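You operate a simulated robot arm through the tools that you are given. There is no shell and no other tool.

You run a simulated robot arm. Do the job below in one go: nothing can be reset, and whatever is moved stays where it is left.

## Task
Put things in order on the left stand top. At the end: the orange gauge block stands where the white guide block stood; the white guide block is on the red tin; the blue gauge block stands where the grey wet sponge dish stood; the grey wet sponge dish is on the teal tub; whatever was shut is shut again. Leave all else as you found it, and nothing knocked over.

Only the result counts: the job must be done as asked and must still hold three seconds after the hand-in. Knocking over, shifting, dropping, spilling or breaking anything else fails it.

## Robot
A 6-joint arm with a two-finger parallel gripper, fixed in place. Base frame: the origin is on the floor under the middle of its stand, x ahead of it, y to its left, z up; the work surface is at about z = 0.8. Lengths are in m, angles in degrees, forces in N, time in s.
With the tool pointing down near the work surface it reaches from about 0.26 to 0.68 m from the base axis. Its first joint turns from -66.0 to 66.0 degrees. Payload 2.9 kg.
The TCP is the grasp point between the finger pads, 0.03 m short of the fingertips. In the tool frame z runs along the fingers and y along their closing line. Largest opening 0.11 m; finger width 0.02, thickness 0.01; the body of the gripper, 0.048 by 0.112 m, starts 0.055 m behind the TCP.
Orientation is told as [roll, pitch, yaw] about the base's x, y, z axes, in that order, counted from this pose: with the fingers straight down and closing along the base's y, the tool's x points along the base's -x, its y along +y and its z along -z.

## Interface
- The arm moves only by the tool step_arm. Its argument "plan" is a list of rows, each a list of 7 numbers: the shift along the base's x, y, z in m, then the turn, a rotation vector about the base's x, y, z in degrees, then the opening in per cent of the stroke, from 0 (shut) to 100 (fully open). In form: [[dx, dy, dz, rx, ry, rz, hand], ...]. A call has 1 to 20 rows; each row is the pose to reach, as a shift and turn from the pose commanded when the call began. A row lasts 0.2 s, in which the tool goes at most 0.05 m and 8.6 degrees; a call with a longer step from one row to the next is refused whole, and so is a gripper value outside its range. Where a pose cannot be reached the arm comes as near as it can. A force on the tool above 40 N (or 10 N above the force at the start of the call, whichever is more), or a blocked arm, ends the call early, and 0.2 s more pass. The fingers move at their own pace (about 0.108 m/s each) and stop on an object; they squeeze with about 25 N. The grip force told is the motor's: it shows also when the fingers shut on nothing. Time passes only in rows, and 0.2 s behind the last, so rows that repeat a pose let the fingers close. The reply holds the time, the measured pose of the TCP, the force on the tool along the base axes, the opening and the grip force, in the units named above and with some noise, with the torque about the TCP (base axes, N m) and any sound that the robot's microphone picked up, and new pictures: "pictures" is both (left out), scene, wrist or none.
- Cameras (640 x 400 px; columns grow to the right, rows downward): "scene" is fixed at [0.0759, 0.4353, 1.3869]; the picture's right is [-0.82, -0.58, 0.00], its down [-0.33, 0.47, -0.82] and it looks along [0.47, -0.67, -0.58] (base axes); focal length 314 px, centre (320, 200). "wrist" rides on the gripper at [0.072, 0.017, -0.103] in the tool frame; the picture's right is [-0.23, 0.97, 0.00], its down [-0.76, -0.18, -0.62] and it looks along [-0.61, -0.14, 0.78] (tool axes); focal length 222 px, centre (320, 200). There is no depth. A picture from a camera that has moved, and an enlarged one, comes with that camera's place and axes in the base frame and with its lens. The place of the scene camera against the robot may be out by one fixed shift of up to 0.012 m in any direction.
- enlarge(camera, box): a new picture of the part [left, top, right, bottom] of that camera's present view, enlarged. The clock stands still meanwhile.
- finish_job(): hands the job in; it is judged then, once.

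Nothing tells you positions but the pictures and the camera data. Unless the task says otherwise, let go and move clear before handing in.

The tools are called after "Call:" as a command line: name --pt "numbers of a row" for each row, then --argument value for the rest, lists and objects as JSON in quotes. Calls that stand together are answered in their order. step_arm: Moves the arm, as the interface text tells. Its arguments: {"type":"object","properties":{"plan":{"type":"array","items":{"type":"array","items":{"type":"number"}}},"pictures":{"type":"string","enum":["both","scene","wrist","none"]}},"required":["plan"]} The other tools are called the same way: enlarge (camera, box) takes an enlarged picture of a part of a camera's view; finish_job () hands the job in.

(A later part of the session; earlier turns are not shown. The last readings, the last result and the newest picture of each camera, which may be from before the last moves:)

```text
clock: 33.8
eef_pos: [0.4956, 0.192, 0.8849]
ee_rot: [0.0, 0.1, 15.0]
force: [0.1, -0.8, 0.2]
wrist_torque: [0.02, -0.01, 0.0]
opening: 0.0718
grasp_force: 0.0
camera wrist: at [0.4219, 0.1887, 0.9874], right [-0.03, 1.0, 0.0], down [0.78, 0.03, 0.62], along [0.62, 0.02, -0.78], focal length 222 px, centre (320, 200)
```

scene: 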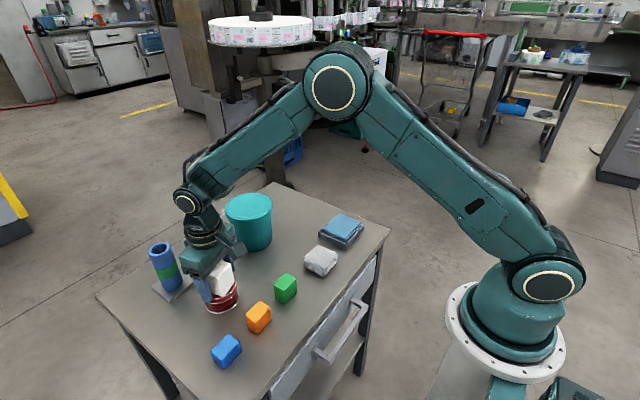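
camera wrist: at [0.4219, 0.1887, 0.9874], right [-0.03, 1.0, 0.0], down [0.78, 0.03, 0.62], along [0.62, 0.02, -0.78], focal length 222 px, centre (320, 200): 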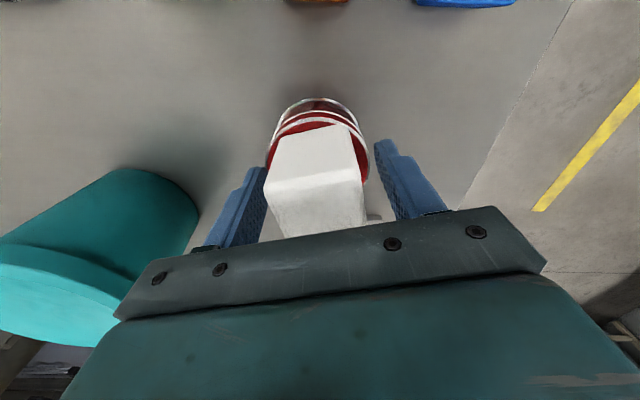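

Released cleanly; the white block sits on the tin. I'll rise straight up, then draw back to look at the orange block up close and check the tin.

Call:
step_arm --pt "0 0 0.01 0 0 0 65" --pt "0 0 0.03 0 0 0 65" --pt "0 0 0.06 0 0 0 65" --pt "0 0 0.09 0 0 0 65" --pt "0 0 0.12 0 0 0 80" --pt "-0.03 0 0.12 0 0 -5 100" --pt "-0.07 0 0.12 0 0 -10 100" --pt "-0.11 0 0.12 0 0 -15 100" --pt "-0.145 0 0.12 0 0 -15 100" --pt "-0.165 0 0.12 0 0 -15 100" --pt "-0.165 0 0.12 0 0 -15 100"

Call:
enlarge --camera "wrist" --box '[240, 50, 440, 230]'

Call:
enlarge --camera "scene" --box '[150, 220, 310, 340]'

```text
clock: 36.2
eef_pos: [0.3314, 0.1919, 1.0044]
ee_rot: [0.1, 0.1, 0.0]
force: [-0.2, -0.2, -0.1]
wrist_torque: [0.0, 0.0, 0.0]
opening: 0.1101
grasp_force: 0.1
camera wrist: at [0.2589, 0.2091, 1.1067], right [0.23, 0.97, 0.0], down [0.76, -0.18, 0.62], along [0.61, -0.14, -0.78], focal length 222 px, centre (320, 200)
```

scene: 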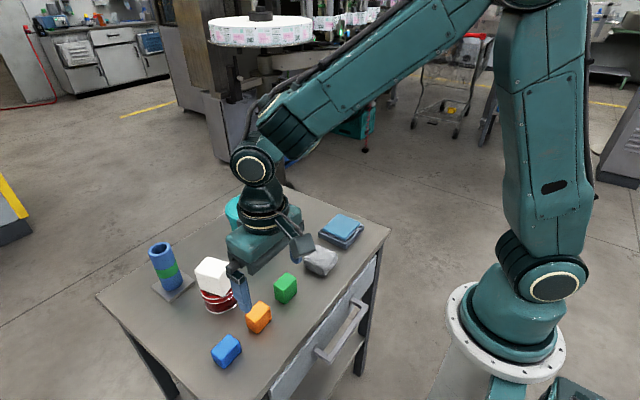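
wrist: 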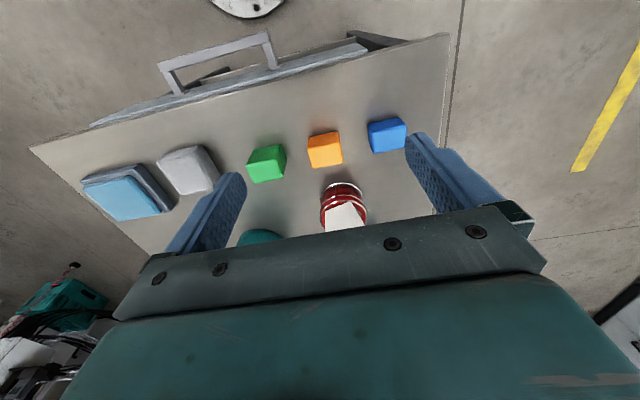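

```text
2.22 times, centred on (340, 140) of wrist
camera zoom: at [0.2589, 0.2091, 1.1067], right [0.23, 0.97, 0.0], down [0.76, -0.18, 0.62], along [0.61, -0.14, -0.78], focal length 494 px, centre (276, 333)
```

zoom: 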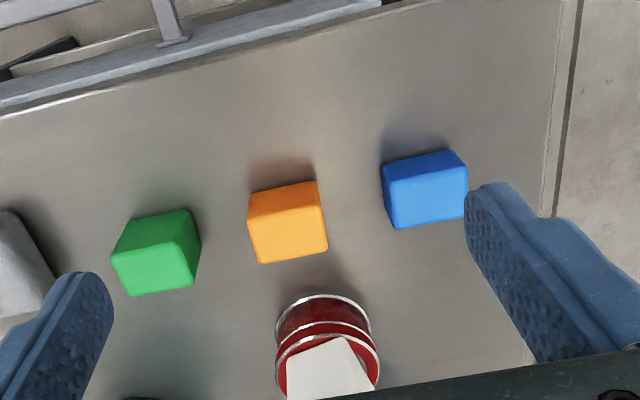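

```text
3.33 times, centred on (230, 280) of scene
camera zoom: at [0.0759, 0.4353, 1.3869], right [-0.82, -0.58, 0.0], down [-0.33, 0.47, -0.82], along [0.47, -0.67, -0.58], focal length 1046 px, centre (620, -67)
```

zoom: 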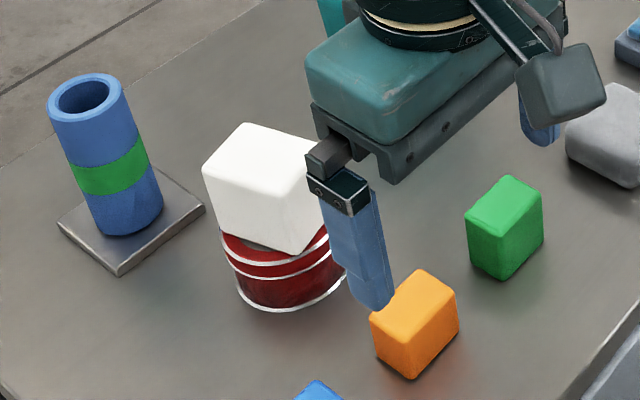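

The white block stands well on the tin. Now I'll zoom tightly on the orange block, green and blue ones for exact pose.

Call:
enlarge --camera "wrist" --box '[296, 120, 352, 175]'

Call:
enlarge --camera "wrist" --box '[356, 105, 420, 165]'

Call:
enlarge --camera "wrist" --box '[70, 130, 230, 230]'

```text
7.27 times, centred on (324, 148) of wrist
camera zoom: at [0.2589, 0.2091, 1.1067], right [0.23, 0.97, 0.0], down [0.76, -0.18, 0.62], along [0.61, -0.14, -0.78], focal length 1615 px, centre (291, 582)
```

zoom: 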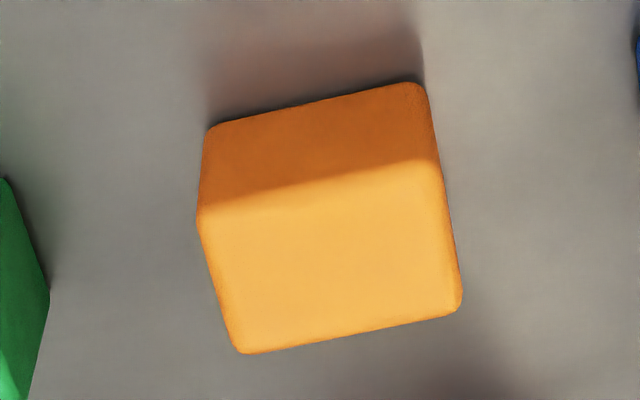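

```text
6.67 times, centred on (388, 135) of wrist
camera zoom: at [0.2589, 0.2091, 1.1067], right [0.23, 0.97, 0.0], down [0.76, -0.18, 0.62], along [0.61, -0.14, -0.78], focal length 1481 px, centre (-133, 633)
```

zoom: 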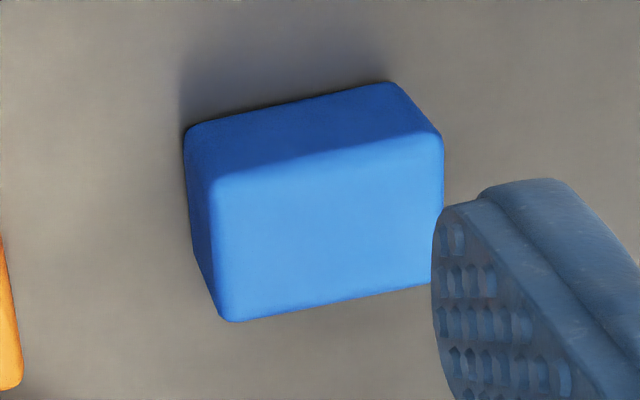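

```text
4.00 times, centred on (150, 180) of wrist
camera zoom: at [0.2589, 0.2091, 1.1067], right [0.23, 0.97, 0.0], down [0.76, -0.18, 0.62], along [0.61, -0.14, -0.78], focal length 888 px, centre (1000, 280)
```

zoom: 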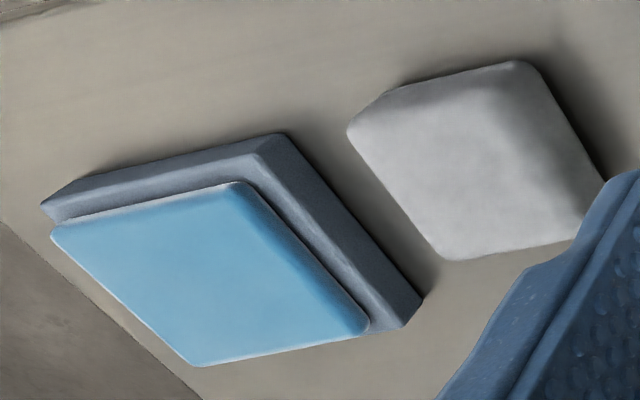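

The orange block is at (0.397, 0.1845), about 0.03 × 0.043 × 0.04 m, yaw about 0. Green and blue sit 0.085 m to either side, so I'll approach with a partial opening (0.075 m) to stay clear of them.

Call:
step_arm --pt "0.02 -0.002 -0.02 0 0 0 85" --pt "0.04 -0.005 -0.05 0 0 0 68" --pt "0.055 -0.007 -0.08 0 0 0 68" --pt "0.061 -0.0075 -0.1 0 0 0 68" --pt "0.061 -0.0075 -0.104 0 0 0 68" --pt "0.061 -0.0075 -0.104 0 0 0 68"

Call:
enlarge --camera "wrist" --box '[180, 20, 460, 220]'

```text
clock: 37.6
eef_pos: [0.3914, 0.1841, 0.9009]
ee_rot: [0.1, -0.1, 0.0]
force: [0.0, -0.4, -0.1]
wrist_torque: [0.01, 0.0, 0.0]
opening: 0.0751
grasp_force: 0.1
camera wrist: at [0.3201, 0.2016, 1.0039], right [0.23, 0.97, 0.0], down [0.76, -0.18, 0.62], along [0.61, -0.14, -0.78], focal length 222 px, centre (320, 200)
```

scene: 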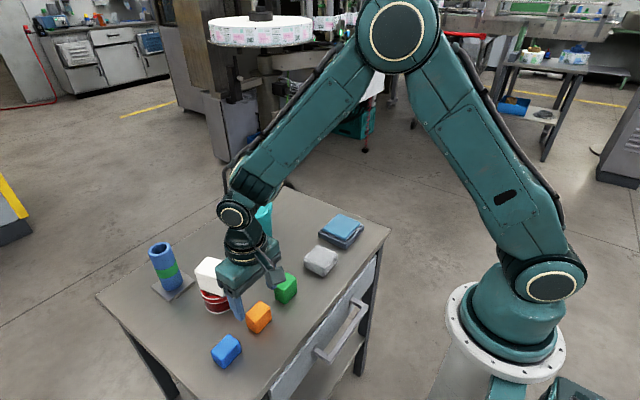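
wrist: 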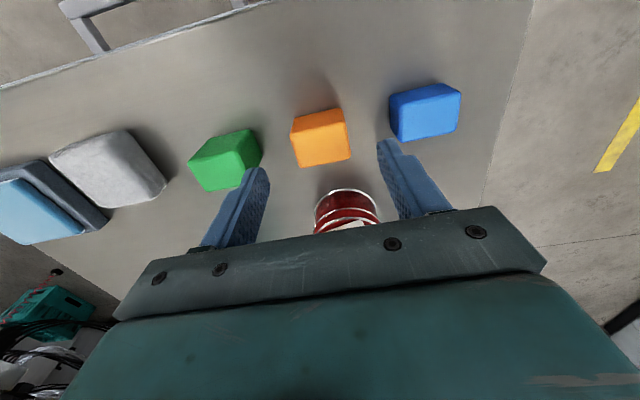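

```text
2.00 times, centred on (320, 120) of wrist
camera zoom: at [0.3201, 0.2016, 1.0039], right [0.23, 0.97, 0.0], down [0.76, -0.18, 0.62], along [0.61, -0.14, -0.78], focal length 444 px, centre (320, 360)
```

zoom: 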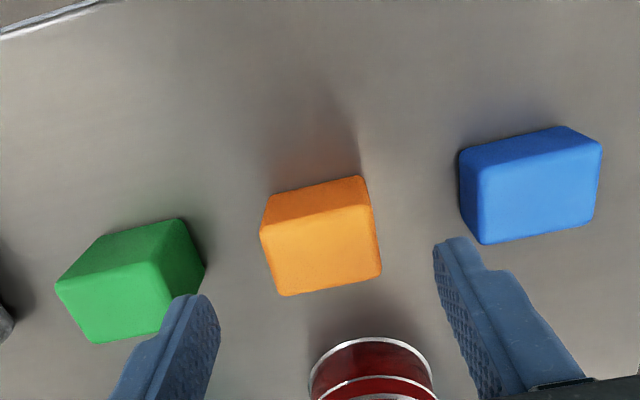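

Alignment is good with finger clearance to both neighbours. I'll descend, then close on the orange block.

Call:
step_arm --pt "0 0.0005 -0.02 0 0 0 68" --pt "0 0.0005 -0.045 0 0 0 68" --pt "0 0.0005 -0.06 0 0 0 68" --pt "0 0.0005 -0.065 0 0 0 68" --pt "0 0.0005 -0.065 0 0 0 68" --pictures "wrist"

Call:
step_arm --pt "0 0 0 0 0 0 45" --pt "0 0 0 0 0 0 30" --pt "0 0 0 0 0 0 0" --pt "0 0 0 0 0 0 0" --pt "0 0 0 0 0 0 0" --pictures "wrist"

```text
clock: 38.8
eef_pos: [0.3915, 0.1834, 0.8352]
ee_rot: [0.0, 0.1, 0.0]
force: [0.1, -0.1, 0.3]
wrist_torque: [-0.01, 0.01, 0.0]
opening: 0.0748
grasp_force: 0.1
camera wrist: at [0.3195, 0.2004, 0.9384], right [0.23, 0.97, 0.0], down [0.76, -0.18, 0.62], along [0.61, -0.14, -0.78], focal length 222 px, centre (320, 200)
```

wrist: 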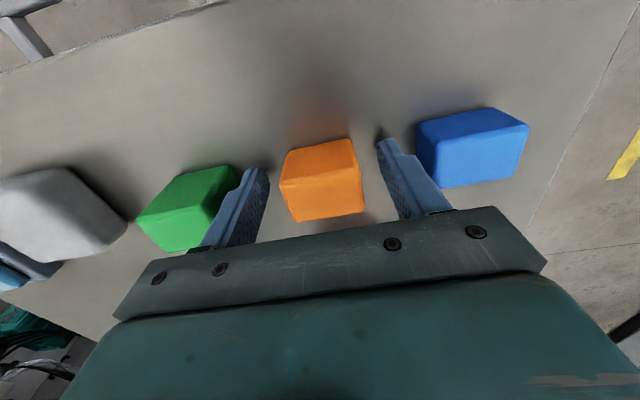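

```text
clock: 40.0
eef_pos: [0.3912, 0.1848, 0.8348]
ee_rot: [0.0, -0.1, 0.0]
force: [-0.2, 0.5, 0.3]
wrist_torque: [0.0, 0.02, 0.05]
opening: 0.0445
grasp_force: 25.0
camera wrist: at [0.3195, 0.2004, 0.9386], right [0.23, 0.97, 0.0], down [0.76, -0.18, 0.62], along [0.61, -0.14, -0.78], focal length 222 px, centre (320, 200)
```

wrist: 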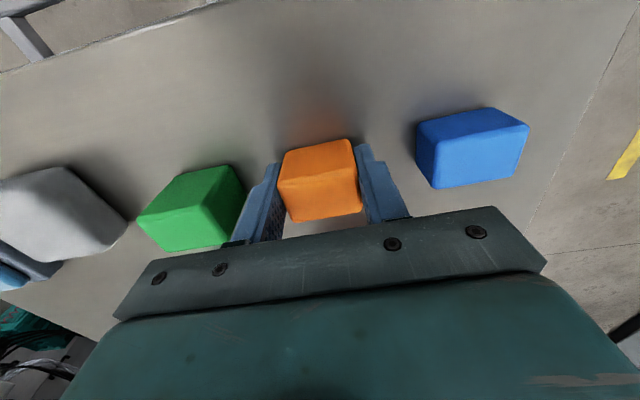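

Orange is gripped at 0.0445 m. I'll lift gently, starting with a few millimetres and ramping up.

Call:
step_arm --pt "0 0 0.001 0 0 0 0" --pt "0 0 0.003 0 0 0 0" --pt "0 0 0.006 0 0 0 0" --pt "0 0 0.01 0 0 0 0" --pt "0 0 0.015 0 0 0 0" --pt "0 0 0.021 0 0 0 0" --pt "0 0 0.028 0 0 0 0" --pt "0 0 0.036 0 0 0 0" --pt "0 0 0.044 0 0 0 0" --pt "0 0 0.051 0 0 0 0" --pt "0 0 0.057 0 0 0 0" --pt "0 0 0.061 0 0 0 0" --pt "0 0 0.063 0 0 0 0"

```text
clock: 42.8
eef_pos: [0.3922, 0.1846, 0.8981]
ee_rot: [0.1, 0.1, -0.1]
force: [0.6, -0.1, -0.6]
wrist_torque: [0.0, 0.0, -0.05]
opening: 0.0444
grasp_force: 24.9
camera wrist: at [0.32, 0.2019, 1.0008], right [0.23, 0.97, 0.0], down [0.76, -0.18, 0.62], along [0.61, -0.14, -0.78], focal length 222 px, centre (320, 200)
```

scene: 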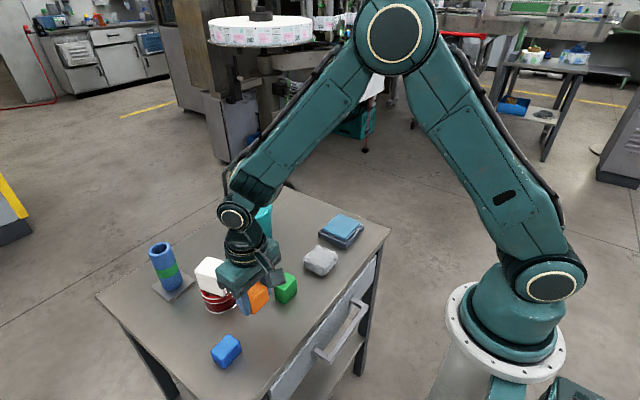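
wrist: 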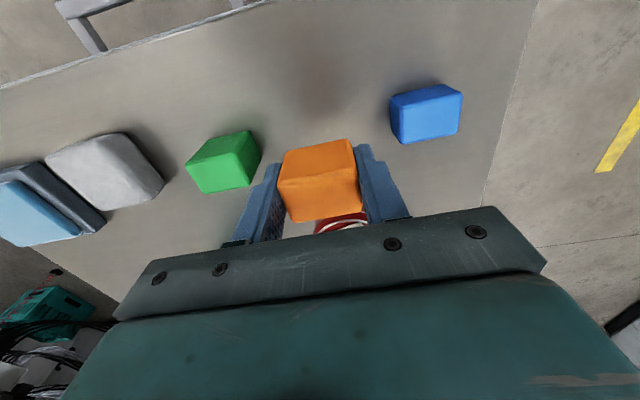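

Orange is held securely. I'll carry it gently over the near side of the stand, around the tub.

Call:
step_arm --pt "0.0008 -0.004 0.003 0 0 0 0" --pt "0.0022 -0.0108 0.008 0 0 0 0" --pt "0.0042 -0.0206 0.015 0 0 0 0" --pt "0.0068 -0.0333 0.023 0 0 0 0" --pt "0.0098 -0.048 0.032 0 0 0 0" --pt "0.0131 -0.0647 0.041 0 0 0 0" --pt "0.0167 -0.0823 0.05 0 0 0 0" --pt "0.0205 -0.1009 0.059 0 0 0 0" --pt "0.0243 -0.1196 0.067 0 0 0 0" --pt "0.0281 -0.1382 0.074 0 0 0 0" --pt "0.0318 -0.1568 0.079 0 0 0 0" --pt "0.0356 -0.1754 0.082 0 0 0 0" --pt "0.0394 -0.194 0.082 0 0 0 0" --pt "0.0432 -0.2127 0.082 0 0 0 0" --pt "0.0468 -0.2303 0.082 0 0 0 0" --pt "0.0501 -0.247 0.082 0 0 0 0" --pt "0.0531 -0.2617 0.082 0 0 0 0" --pt "0.0555 -0.2734 0.082 0 0 0 0" --pt "0.0571 -0.2813 0.082 0 0 0 0" --pt "0.058 -0.2852 0.082 0 0 0 0"

```text
clock: 47.0
eef_pos: [0.4503, -0.1008, 0.9801]
ee_rot: [0.0, -0.1, 0.1]
force: [0.3, 0.3, -1.1]
wrist_torque: [-0.01, 0.01, 0.02]
opening: 0.0447
grasp_force: 25.1
camera wrist: at [0.3776, -0.084, 1.0835], right [0.23, 0.97, 0.0], down [0.76, -0.18, 0.62], along [0.61, -0.14, -0.78], focal length 222 px, centre (320, 200)
```

scene: 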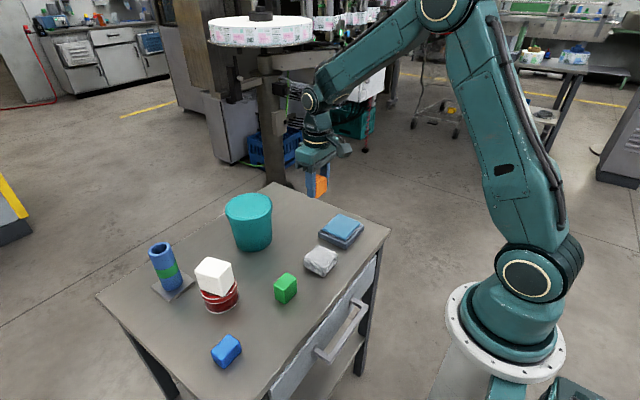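
wrist: 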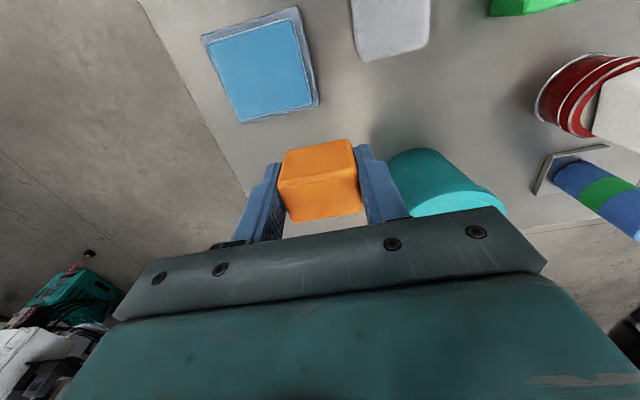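

Holding well. I'll also measure the dish from this view (clock stands still).

Call:
enlarge --camera "wrist" --box '[190, 0, 340, 130]'

Call:
step_arm --pt "0.0039 -0.0009 0 0 0 1 0" --pt "0.0106 -0.0026 0 0 0 2 0" --pt "0.0202 -0.0049 0 0 0 3 0" --pt "0.0327 -0.008 0 0 0 4 0" --pt "0.0472 -0.0115 -0.001 0 0 5 0" --pt "0.0626 -0.0153 -0.003 0 0 6 0" --pt "0.0789 -0.0193 -0.006 0 0 7 0" --pt "0.0953 -0.0233 -0.01 0 0 8 0" --pt "0.1107 -0.027 -0.014 0 0 9 0" --pt "0.1261 -0.0308 -0.018 0 0 10 0" --pt "0.1405 -0.0343 -0.022 0 0 11 0" --pt "0.153 -0.0374 -0.025 0 0 12 0" --pt "0.1636 -0.04 -0.028 0 0 13 0" --pt "0.1713 -0.0418 -0.03 0 0 14 0" --pt "0.1771 -0.0432 -0.03 0 0 15 0" --pt "0.18 -0.044 -0.03 0 0 15 0"

```text
3.08 times, centred on (265, 65) of wrist
camera zoom: at [0.3776, -0.084, 1.0835], right [0.23, 0.97, 0.0], down [0.76, -0.18, 0.62], along [0.61, -0.14, -0.78], focal length 684 px, centre (489, 615)
```

zoom: 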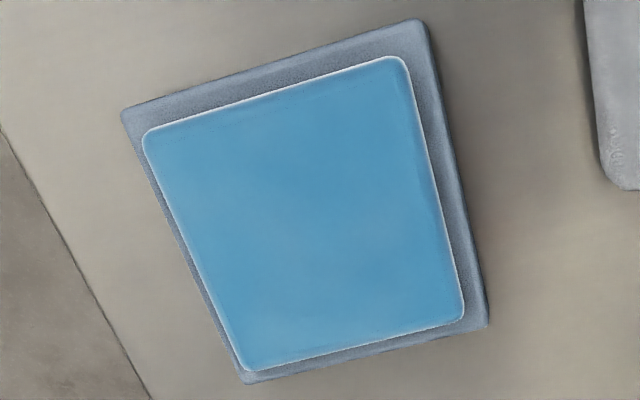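

```text
clock: 50.4
eef_pos: [0.6301, -0.1449, 0.9507]
ee_rot: [0.0, 0.1, 15.1]
force: [-0.2, 0.1, -0.9]
wrist_torque: [0.0, -0.03, -0.02]
opening: 0.0444
grasp_force: 24.5
camera wrist: at [0.556, -0.1473, 1.0534], right [-0.03, 1.0, 0.0], down [0.78, 0.03, 0.62], along [0.62, 0.02, -0.78], focal length 222 px, centre (320, 200)
```

scene: 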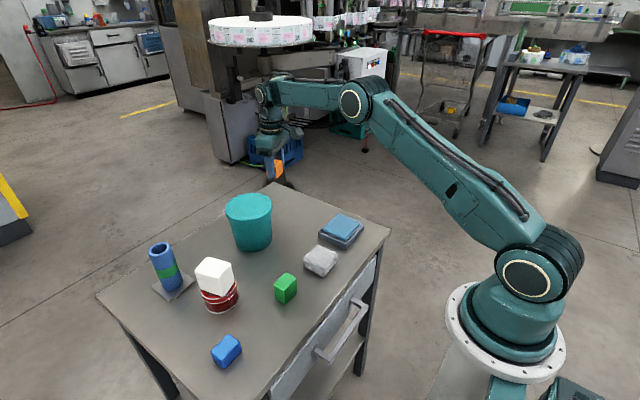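
wrist: 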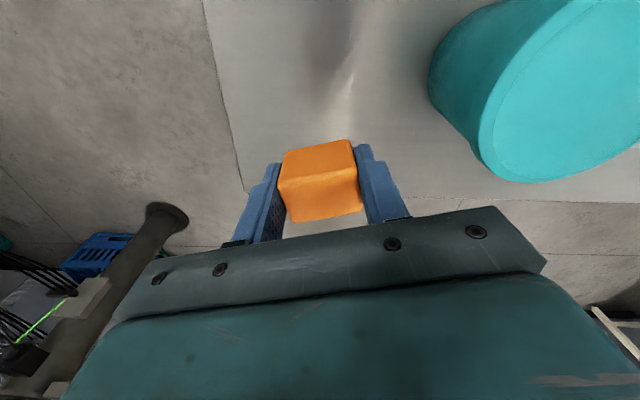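

Orange is above the white block's old place; I'll descend along a slightly outward path toward TCP (0.663, -0.151), stopping a few mm above the surface.

Call:
step_arm --pt "0.001 0 -0.004 0 0 0 0" --pt "0.003 -0.0005 -0.011 0 0 0 0" --pt "0.005 -0.001 -0.021 0 0 0 0" --pt "0.007 -0.0013 -0.032 0 0 0 0" --pt "0.009 -0.0017 -0.043 0 0 0 0" --pt "0.012 -0.002 -0.054 0 0 0 0" --pt "0.015 -0.0027 -0.065 0 0 0 0" --pt "0.018 -0.0033 -0.075 0 0 0 0" --pt "0.021 -0.004 -0.084 0 0 0 0" --pt "0.024 -0.0045 -0.092 0 0 0 0" --pt "0.027 -0.005 -0.098 0 0 0 0" --pt "0.03 -0.0055 -0.103 0 0 0 0" --pt "0.032 -0.006 -0.106 0 0 0 0" --pt "0.033 -0.006 -0.108 0 0 0 0"

Call:
enlarge --camera "wrist" --box '[180, 100, 440, 250]'

```text
clock: 53.4
eef_pos: [0.6626, -0.1507, 0.8426]
ee_rot: [0.0, 0.0, 14.9]
force: [-0.6, 0.0, -1.5]
wrist_torque: [-0.01, 0.0, 0.01]
opening: 0.0445
grasp_force: 24.9
camera wrist: at [0.5884, -0.1531, 0.9455], right [-0.03, 1.0, 0.0], down [0.78, 0.03, 0.62], along [0.62, 0.02, -0.78], focal length 222 px, centre (320, 200)
```

scene: 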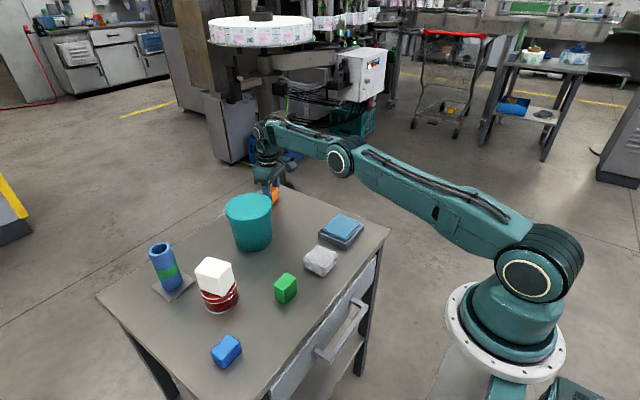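
wrist: 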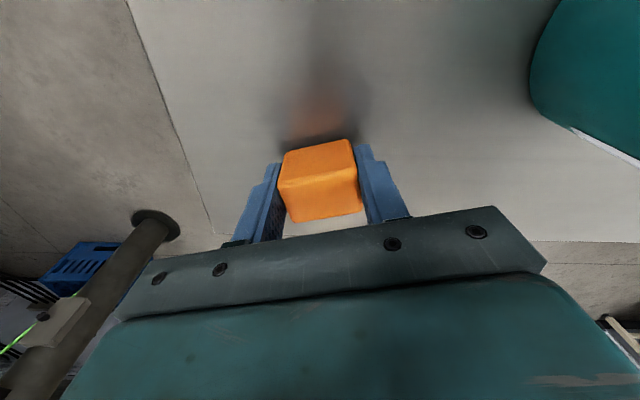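

```text
2.46 times, centred on (310, 175) of wrist
camera zoom: at [0.5884, -0.1531, 0.9455], right [-0.03, 1.0, 0.0], down [0.78, 0.03, 0.62], along [0.62, 0.02, -0.78], focal length 547 px, centre (345, 262)
```

zoom: 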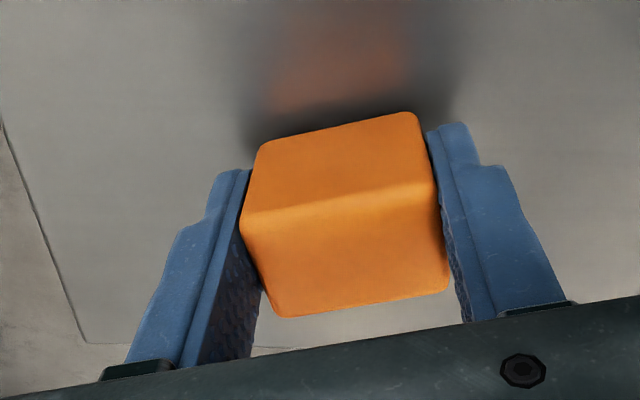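

About 5–6 mm above the surface. Lowering slowly to contact.

Call:
step_arm --pt "0 0 -0.0015 0 0 0 0" --pt "0 0 -0.003 0 0 0 0" --pt "0 0 -0.004 0 0 0 0" --pictures "none"

Call:
step_arm --pt "0 0 -0.0005 0 0 0 0" --pt "0 0 -0.001 0 0 0 0" --pictures "none"

```text
clock: 54.2
eef_pos: [0.6614, -0.1508, 0.8382]
ee_rot: [0.1, 0.0, 15.0]
force: [-0.4, -0.9, -1.5]
wrist_torque: [0.02, 0.02, -0.01]
opening: 0.0444
grasp_force: 25.3
```

```text
clock: 54.8
eef_pos: [0.6624, -0.1509, 0.8373]
ee_rot: [0.1, 0.1, 15.0]
force: [-0.4, 0.1, -1.1]
wrist_torque: [0.04, -0.01, 0.0]
opening: 0.0443
grasp_force: 25.0
```

Call:
step_arm --pt "0 0 -0.0005 0 0 0 0" --pt "0 0 -0.001 0 0 0 0" --pictures "none"

```text
clock: 55.4
eef_pos: [0.6625, -0.1511, 0.8358]
ee_rot: [0.0, 0.0, 15.0]
force: [-0.5, -0.6, 0.5]
wrist_torque: [0.0, -0.02, 0.02]
opening: 0.0445
grasp_force: 25.6
```

Contact reached. Opening the fingers to release the orange block.

Call:
step_arm --pt "0 0 0 0 0 0 45" --pt "0 0 0 0 0 0 55" --pt "0 0 0 0 0 0 70" --pt "0 0 0 0 0 0 70" --pictures "wrist"

```text
clock: 56.4
eef_pos: [0.6624, -0.1491, 0.8357]
ee_rot: [0.0, 0.1, 15.1]
force: [0.2, 0.3, -0.3]
wrist_torque: [-0.02, 0.0, -0.01]
opening: 0.0772
grasp_force: 0.0
camera wrist: at [0.5886, -0.1531, 0.9384], right [-0.03, 1.0, 0.0], down [0.78, 0.03, 0.62], along [0.62, 0.02, -0.78], focal length 222 px, centre (320, 200)
```

wrist: 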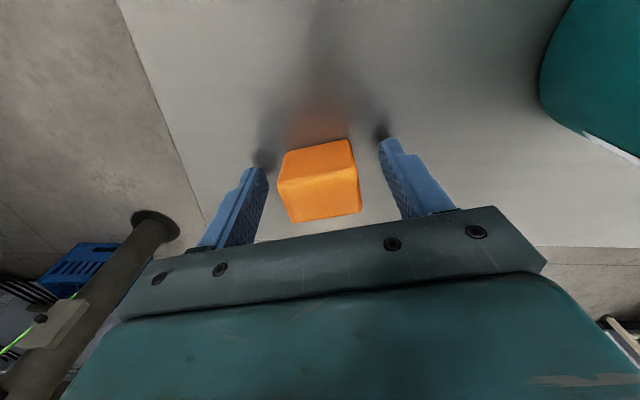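

Orange stands in place. I'll withdraw upward, drawing in only after the fingertips are above it, then go to a viewing pose over the dish.

Call:
step_arm --pt "0 0 0.008 0 0 0 70" --pt "0 0 0.022 0 0 0 70" --pt "0 0 0.036 0 0 0 70" --pt "-0.008 0.002 0.055 0 0 0 70" --pt "-0.02 0.005 0.08 0 0 0 70" --pt "-0.04 0.009 0.11 0 0 -3 80" --pt "-0.07 0.015 0.135 0 0 -6 90" --pt "-0.105 0.02 0.15 0 0 -9 100" --pt "-0.14 0.024 0.165 0 0 -12 100" --pt "-0.17 0.025 0.18 0 0 -15 100" --pt "-0.17 0.025 0.18 0 0 -15 100"

Call:
enlarge --camera "scene" --box '[210, 170, 370, 270]'

Call:
enlarge --camera "wrist" --box '[250, 120, 400, 230]'

```text
clock: 58.8
eef_pos: [0.4923, -0.125, 1.0161]
ee_rot: [0.0, 0.0, -0.1]
force: [0.2, 0.2, -0.2]
wrist_torque: [0.0, 0.0, 0.0]
opening: 0.1098
grasp_force: 0.1
camera wrist: at [0.421, -0.1084, 1.1196], right [0.23, 0.97, 0.0], down [0.76, -0.18, 0.62], along [0.61, -0.14, -0.78], focal length 222 px, centre (320, 200)
```

scene: 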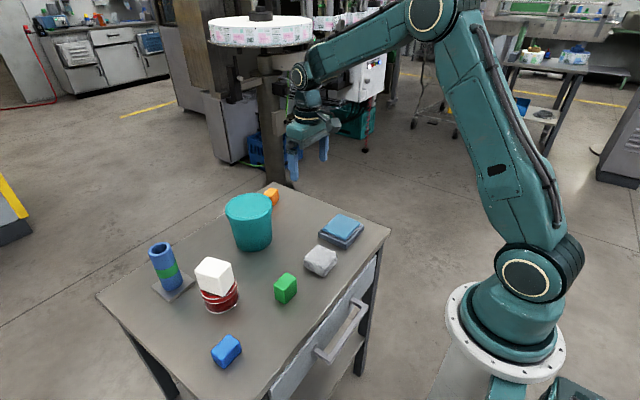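
wrist: 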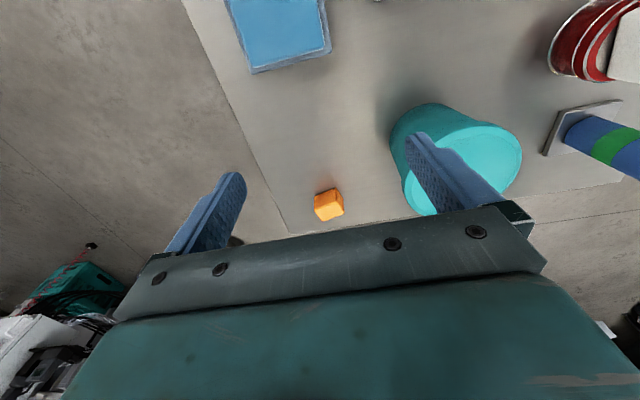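

```text
4.00 times, centred on (290, 220) of scene
camera zoom: at [0.0759, 0.4353, 1.3869], right [-0.82, -0.58, 0.0], down [-0.33, 0.47, -0.82], along [0.47, -0.67, -0.58], focal length 1255 px, centre (440, 120)
```

zoom: 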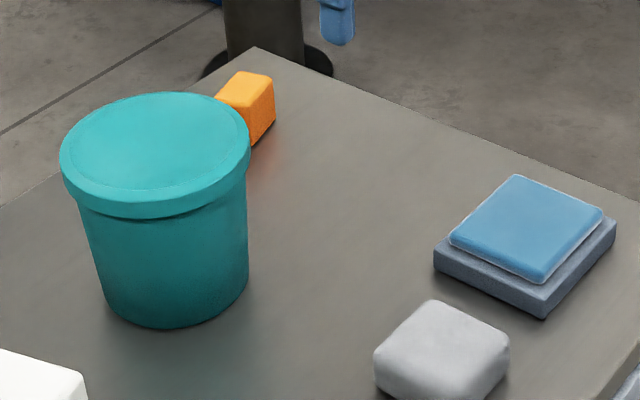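

```text
3.64 times, centred on (325, 175) of wrist
camera zoom: at [0.421, -0.1084, 1.1196], right [0.23, 0.97, 0.0], down [0.76, -0.18, 0.62], along [0.61, -0.14, -0.78], focal length 808 px, centre (302, 291)
```

zoom: 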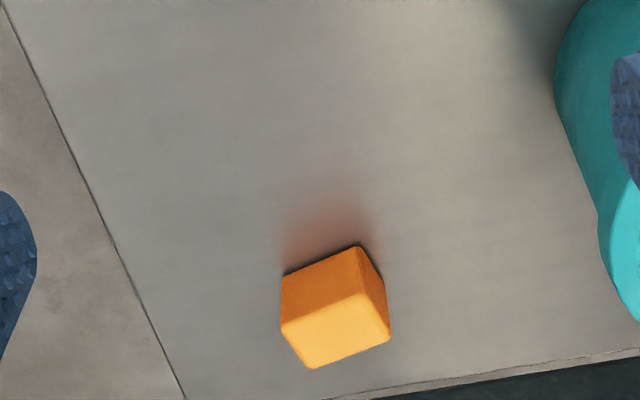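

Orange stands at about (0.668, -0.150), as intended. Next is the dish with the sponge at about (0.407, -0.151), roughly 0.088 × 0.098 × 0.02 m. I'll turn the gripper 90° so it closes across the shorter side, hovering well above.

Call:
step_arm --pt "-0.006 -0.002 0 0 0 7.5 100" --pt "-0.013 -0.004 0 0 0 15 100" --pt "-0.02 -0.006 0 0 0 22.5 100" --pt "-0.027 -0.008 0 0 0 30 100" --pt "-0.034 -0.01 0 0 0 37.5 100" --pt "-0.041 -0.012 0 0 0 45 100" --pt "-0.048 -0.014 0 0 0 52.5 100" --pt "-0.055 -0.016 0 0 0 60 100" --pt "-0.062 -0.019 0 0 0 67.5 100" --pt "-0.069 -0.021 0 0 0 75 100" --pt "-0.077 -0.024 0 0 0 82.5 100" --pt "-0.0853 -0.026 0 0 0 90 100" --pt "-0.0853 -0.026 0 0 0 90 100"

Call:
enlarge --camera "wrist" --box '[190, 40, 450, 240]'

```text
clock: 61.6
eef_pos: [0.408, -0.1526, 1.016]
ee_rot: [0.0, 0.0, 90.1]
force: [1.2, 0.3, -0.4]
wrist_torque: [0.02, 0.0, 0.01]
opening: 0.1102
grasp_force: 0.0
camera wrist: at [0.3912, -0.2245, 1.1191], right [-0.97, 0.23, 0.0], down [0.18, 0.76, 0.62], along [0.14, 0.61, -0.78], focal length 222 px, centre (320, 200)
```

scene: 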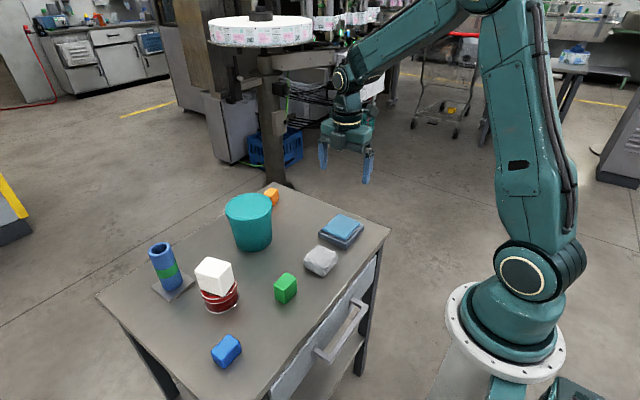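
wrist: 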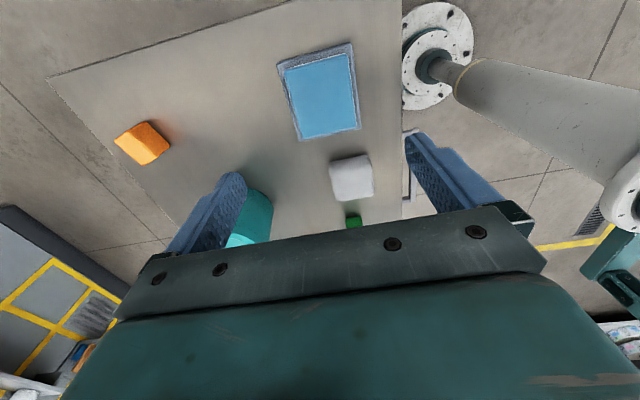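

```text
2.00 times, centred on (320, 140) of wrist
camera zoom: at [0.3912, -0.2245, 1.1191], right [-0.97, 0.23, 0.0], down [0.18, 0.76, 0.62], along [0.14, 0.61, -0.78], focal length 444 px, centre (320, 320)
```

zoom: 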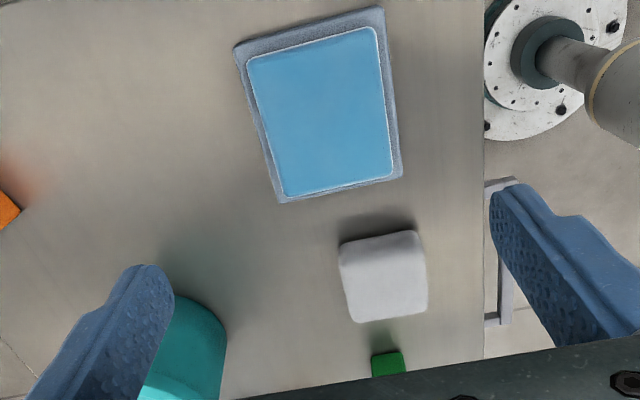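

Call:
enlarge --camera "wrist" --box '[268, 35, 372, 145]'

Call:
enlarge --camera "wrist" --box '[320, 140, 390, 230]'

Call:
enlarge --camera "scene" --box '[295, 200, 395, 290]'

```text
3.64 times, centred on (320, 90) of wrist
camera zoom: at [0.3912, -0.2245, 1.1191], right [-0.97, 0.23, 0.0], down [0.18, 0.76, 0.62], along [0.14, 0.61, -0.78], focal length 808 px, centre (320, 600)
```

zoom: 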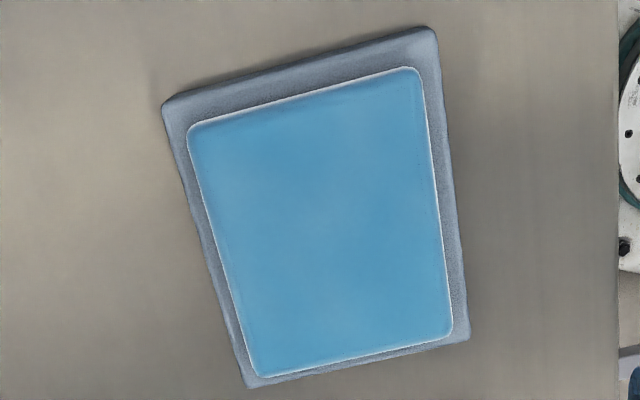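

```text
4.44 times, centred on (355, 185) of wrist
camera zoom: at [0.3912, -0.2245, 1.1191], right [-0.97, 0.23, 0.0], down [0.18, 0.76, 0.62], along [0.14, 0.61, -0.78], focal length 987 px, centre (164, 267)
```

zoom: 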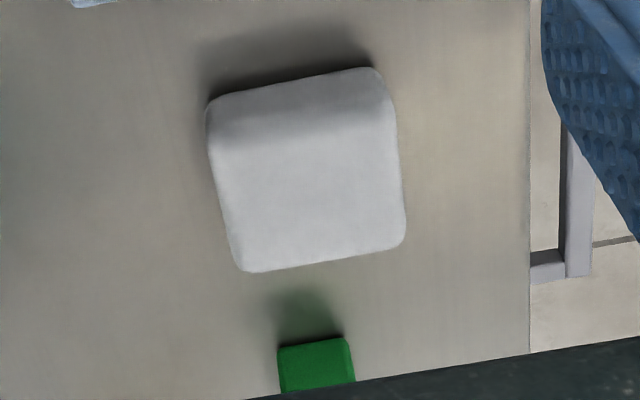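

```text
4.44 times, centred on (345, 245) of scene
camera zoom: at [0.0759, 0.4353, 1.3869], right [-0.82, -0.58, 0.0], down [-0.33, 0.47, -0.82], along [0.47, -0.67, -0.58], focal length 1395 px, centre (209, 0)
```

zoom: 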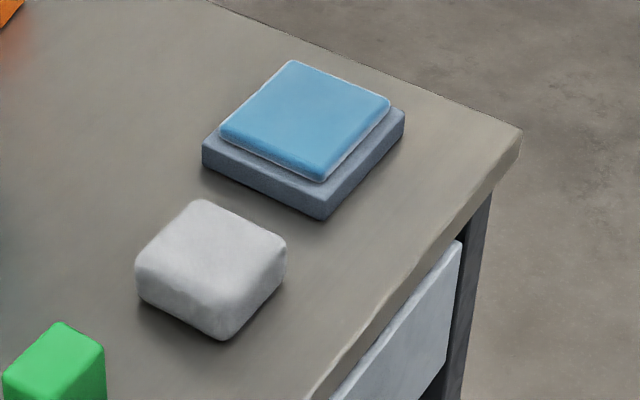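

The dish spans x 0.361–0.452, y -0.198 to -0.100, so centre (0.406, -0.149) and height about 0.02. I'll descend to just above it and check the finger alignment before going down.

Call:
step_arm --pt "-0.0015 0.0025 -0.03 0 0 0 100" --pt "-0.0015 0.0025 -0.07 0 0 0 100" --pt "-0.0015 0.0025 -0.105 0 0 0 100" --pt "-0.0015 0.0025 -0.13 0 0 0 100" --pt "-0.0015 0.0025 -0.142 0 0 0 100" --pt "-0.0015 0.0025 -0.142 0 0 0 100"

Call:
enlarge --camera "wrist" --box '[160, 30, 480, 230]'

Call:
enlarge --camera "scene" --box '[270, 150, 400, 270]'

```text
clock: 63.0
eef_pos: [0.4065, -0.1477, 0.8731]
ee_rot: [0.1, 0.0, 90.0]
force: [0.0, -0.7, 0.0]
wrist_torque: [-0.01, 0.0, 0.01]
opening: 0.1099
grasp_force: 0.1
camera wrist: at [0.39, -0.2211, 0.9772], right [-0.97, 0.23, 0.0], down [0.18, 0.76, 0.62], along [0.14, 0.61, -0.78], focal length 222 px, centre (320, 200)
```

scene: 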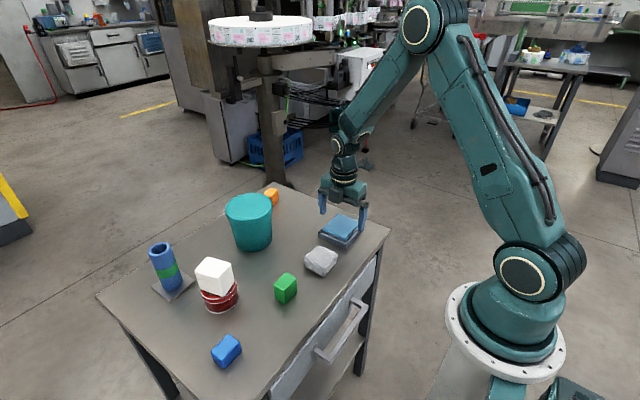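
wrist: 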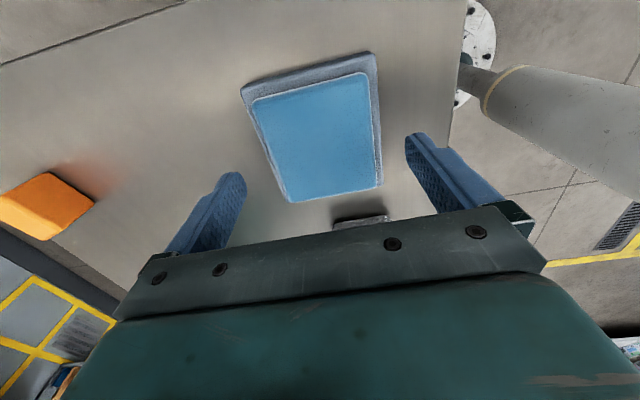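

```text
2.00 times, centred on (320, 130) of wrist
camera zoom: at [0.39, -0.2211, 0.9772], right [-0.97, 0.23, 0.0], down [0.18, 0.76, 0.62], along [0.14, 0.61, -0.78], focal length 444 px, centre (320, 340)
```

zoom: 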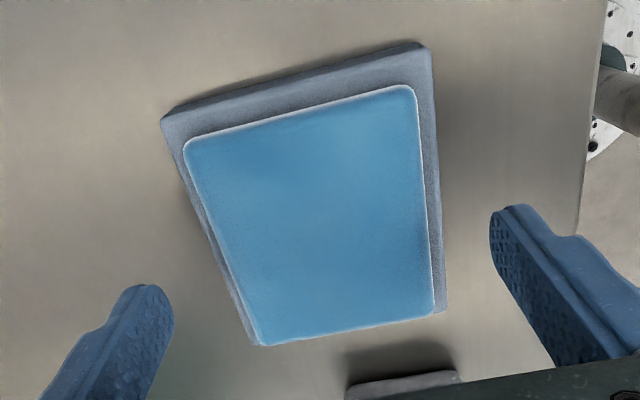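

```text
3.33 times, centred on (335, 210) of scene
camera zoom: at [0.0759, 0.4353, 1.3869], right [-0.82, -0.58, 0.0], down [-0.33, 0.47, -0.82], along [0.47, -0.67, -0.58], focal length 1046 px, centre (270, 167)
```

zoom: 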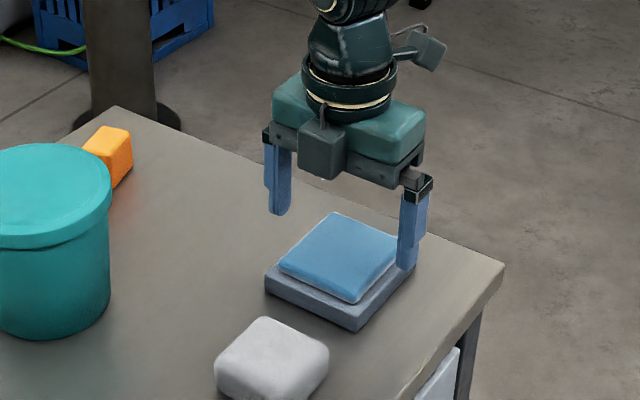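

Alignment is good with about 9 mm clearance on each side. Descending and closing on the dish rim sides only (not the sponge).

Call:
step_arm --pt "0 -0.0015 -0.012 0 0 0 100" --pt "0 -0.0015 -0.026 0 0 0 100" --pt "0 -0.0015 -0.035 0 0 0 100" --pt "0 -0.0015 -0.039 0 0 0 100" --pt "0 -0.0015 -0.039 0 0 0 100"

Call:
enlarge --camera "scene" --box '[270, 150, 400, 270]'

```text
clock: 64.2
eef_pos: [0.4063, -0.1503, 0.8362]
ee_rot: [0.1, 0.1, 90.0]
force: [-0.4, -0.4, 0.7]
wrist_torque: [0.0, 0.03, 0.0]
opening: 0.1101
grasp_force: 0.1
camera wrist: at [0.3895, -0.2223, 0.9381], right [-0.97, 0.23, 0.0], down [0.18, 0.76, 0.62], along [0.14, 0.61, -0.78], focal length 222 px, centre (320, 200)
```

scene: 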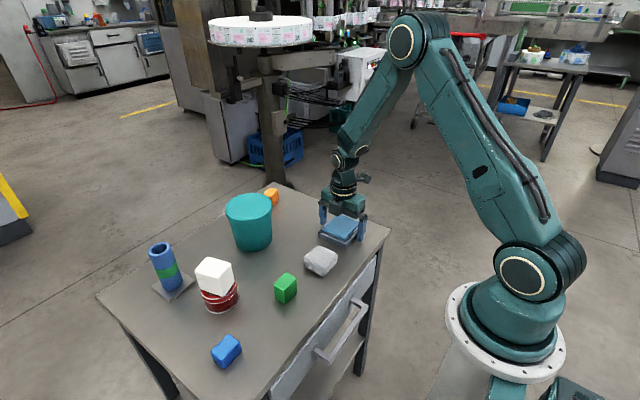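
wrist: 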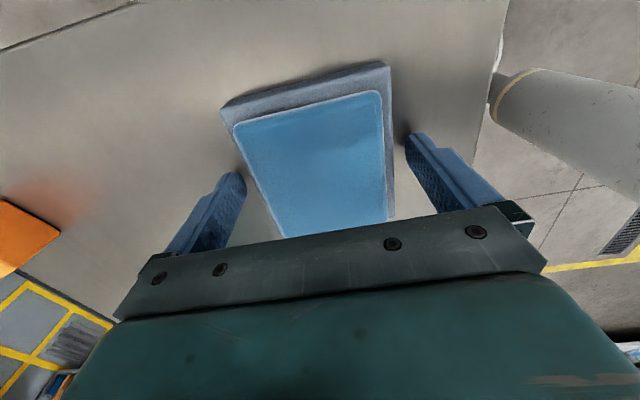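

```text
3.33 times, centred on (335, 210) of scene
camera zoom: at [0.0759, 0.4353, 1.3869], right [-0.82, -0.58, 0.0], down [-0.33, 0.47, -0.82], along [0.47, -0.67, -0.58], focal length 1046 px, centre (270, 167)
```

zoom: 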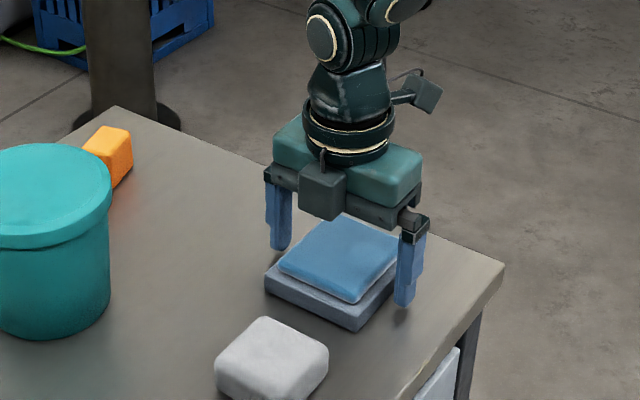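

Both fingers straddle the dish. I'll go 2 mm lower for better purchase on the thin dish side and close.

Call:
step_arm --pt "0 0 -0.002 0 0 0 100" --pt "0 0 -0.002 0 0 0 85" --pt "0 0 -0.002 0 0 0 70" --pt "0 0 -0.002 0 0 0 0" --pt "0 0 -0.002 0 0 0 0" --pt "0 0 -0.002 0 0 0 0" --pictures "wrist"

Call:
enlarge --camera "scene" --box '[270, 150, 400, 270]'

```text
clock: 65.6
eef_pos: [0.4055, -0.1493, 0.8328]
ee_rot: [-0.1, 0.0, 90.0]
force: [-1.2, 0.6, 0.4]
wrist_torque: [0.0, 0.28, -0.01]
opening: 0.0899
grasp_force: 25.1
camera wrist: at [0.3895, -0.2222, 0.9362], right [-0.97, 0.23, 0.0], down [0.18, 0.76, 0.62], along [0.14, 0.61, -0.78], focal length 222 px, centre (320, 200)
```

wrist: 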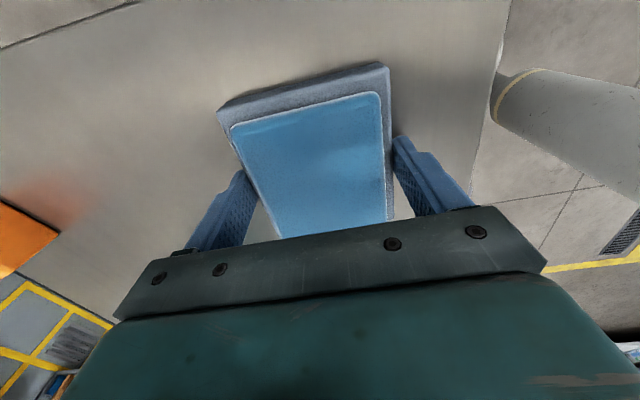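

```text
3.33 times, centred on (335, 210) of scene
camera zoom: at [0.0759, 0.4353, 1.3869], right [-0.82, -0.58, 0.0], down [-0.33, 0.47, -0.82], along [0.47, -0.67, -0.58], focal length 1046 px, centre (270, 167)
```

zoom: 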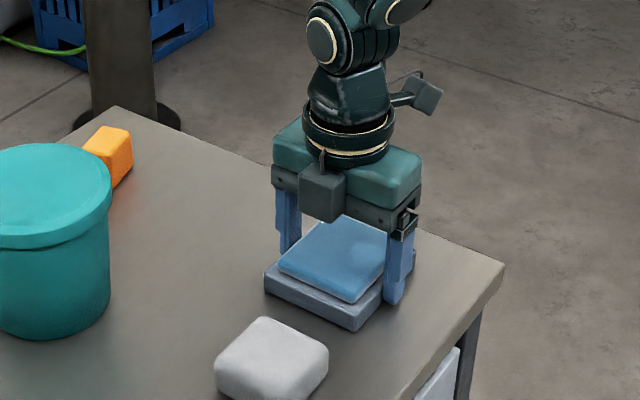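

The dish is gripped at 0.090 m. I'll test the lift slowly.

Call:
step_arm --pt "0 0 0.001 0 0 0 0" --pt "0 0 0.0025 0 0 0 0" --pt "0 0 0.0045 0 0 0 0" --pt "0 0 0.007 0 0 0 0" --pt "0 0 0.01 0 0 0 0" --pt "0 0 0.013 0 0 0 0" --pt "0 0 0.015 0 0 0 0" --pt "0 0 0.016 0 0 0 0"

Call:
enlarge --camera "scene" --box '[270, 150, 400, 270]'

```text
clock: 67.4
eef_pos: [0.4051, -0.1507, 0.85]
ee_rot: [0.0, 0.0, 90.0]
force: [0.4, -0.2, -4.0]
wrist_torque: [-0.04, -0.01, -0.04]
opening: 0.09
grasp_force: 25.3
camera wrist: at [0.3894, -0.2229, 0.9522], right [-0.97, 0.23, 0.0], down [0.18, 0.76, 0.62], along [0.14, 0.61, -0.78], focal length 222 px, centre (320, 200)
```

scene: 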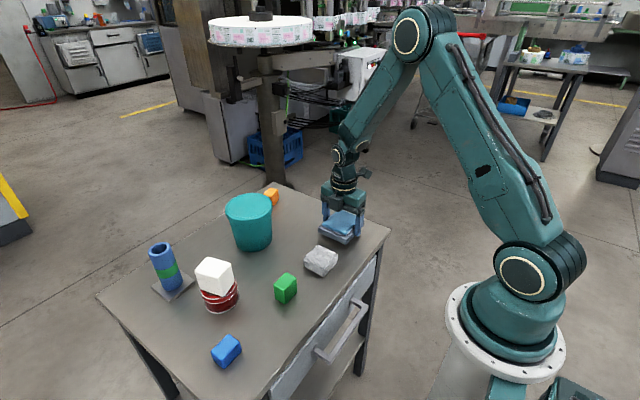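
wrist: 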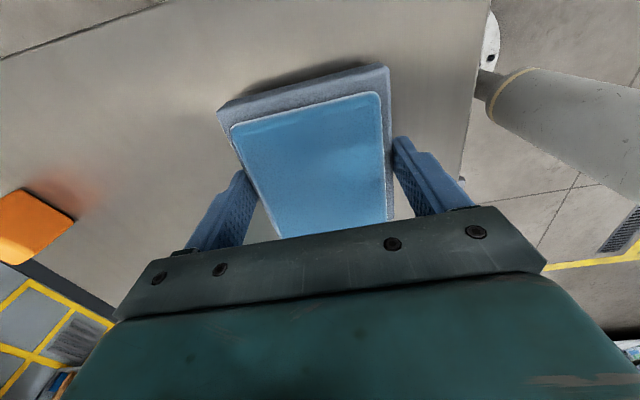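

```text
3.33 times, centred on (335, 210) of scene
camera zoom: at [0.076, 0.4353, 1.3869], right [-0.82, -0.58, 0.0], down [-0.33, 0.47, -0.82], along [0.47, -0.67, -0.58], focal length 1046 px, centre (270, 167)
```

zoom: 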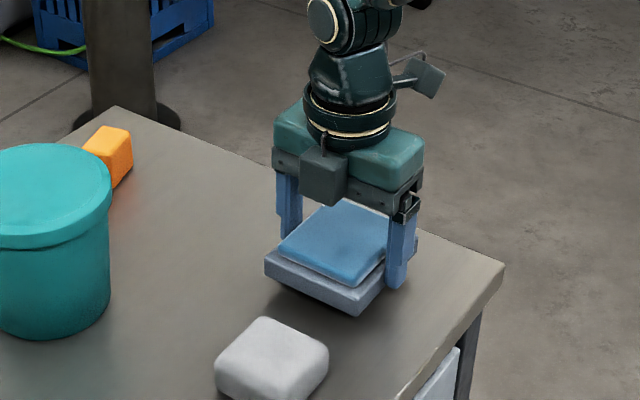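

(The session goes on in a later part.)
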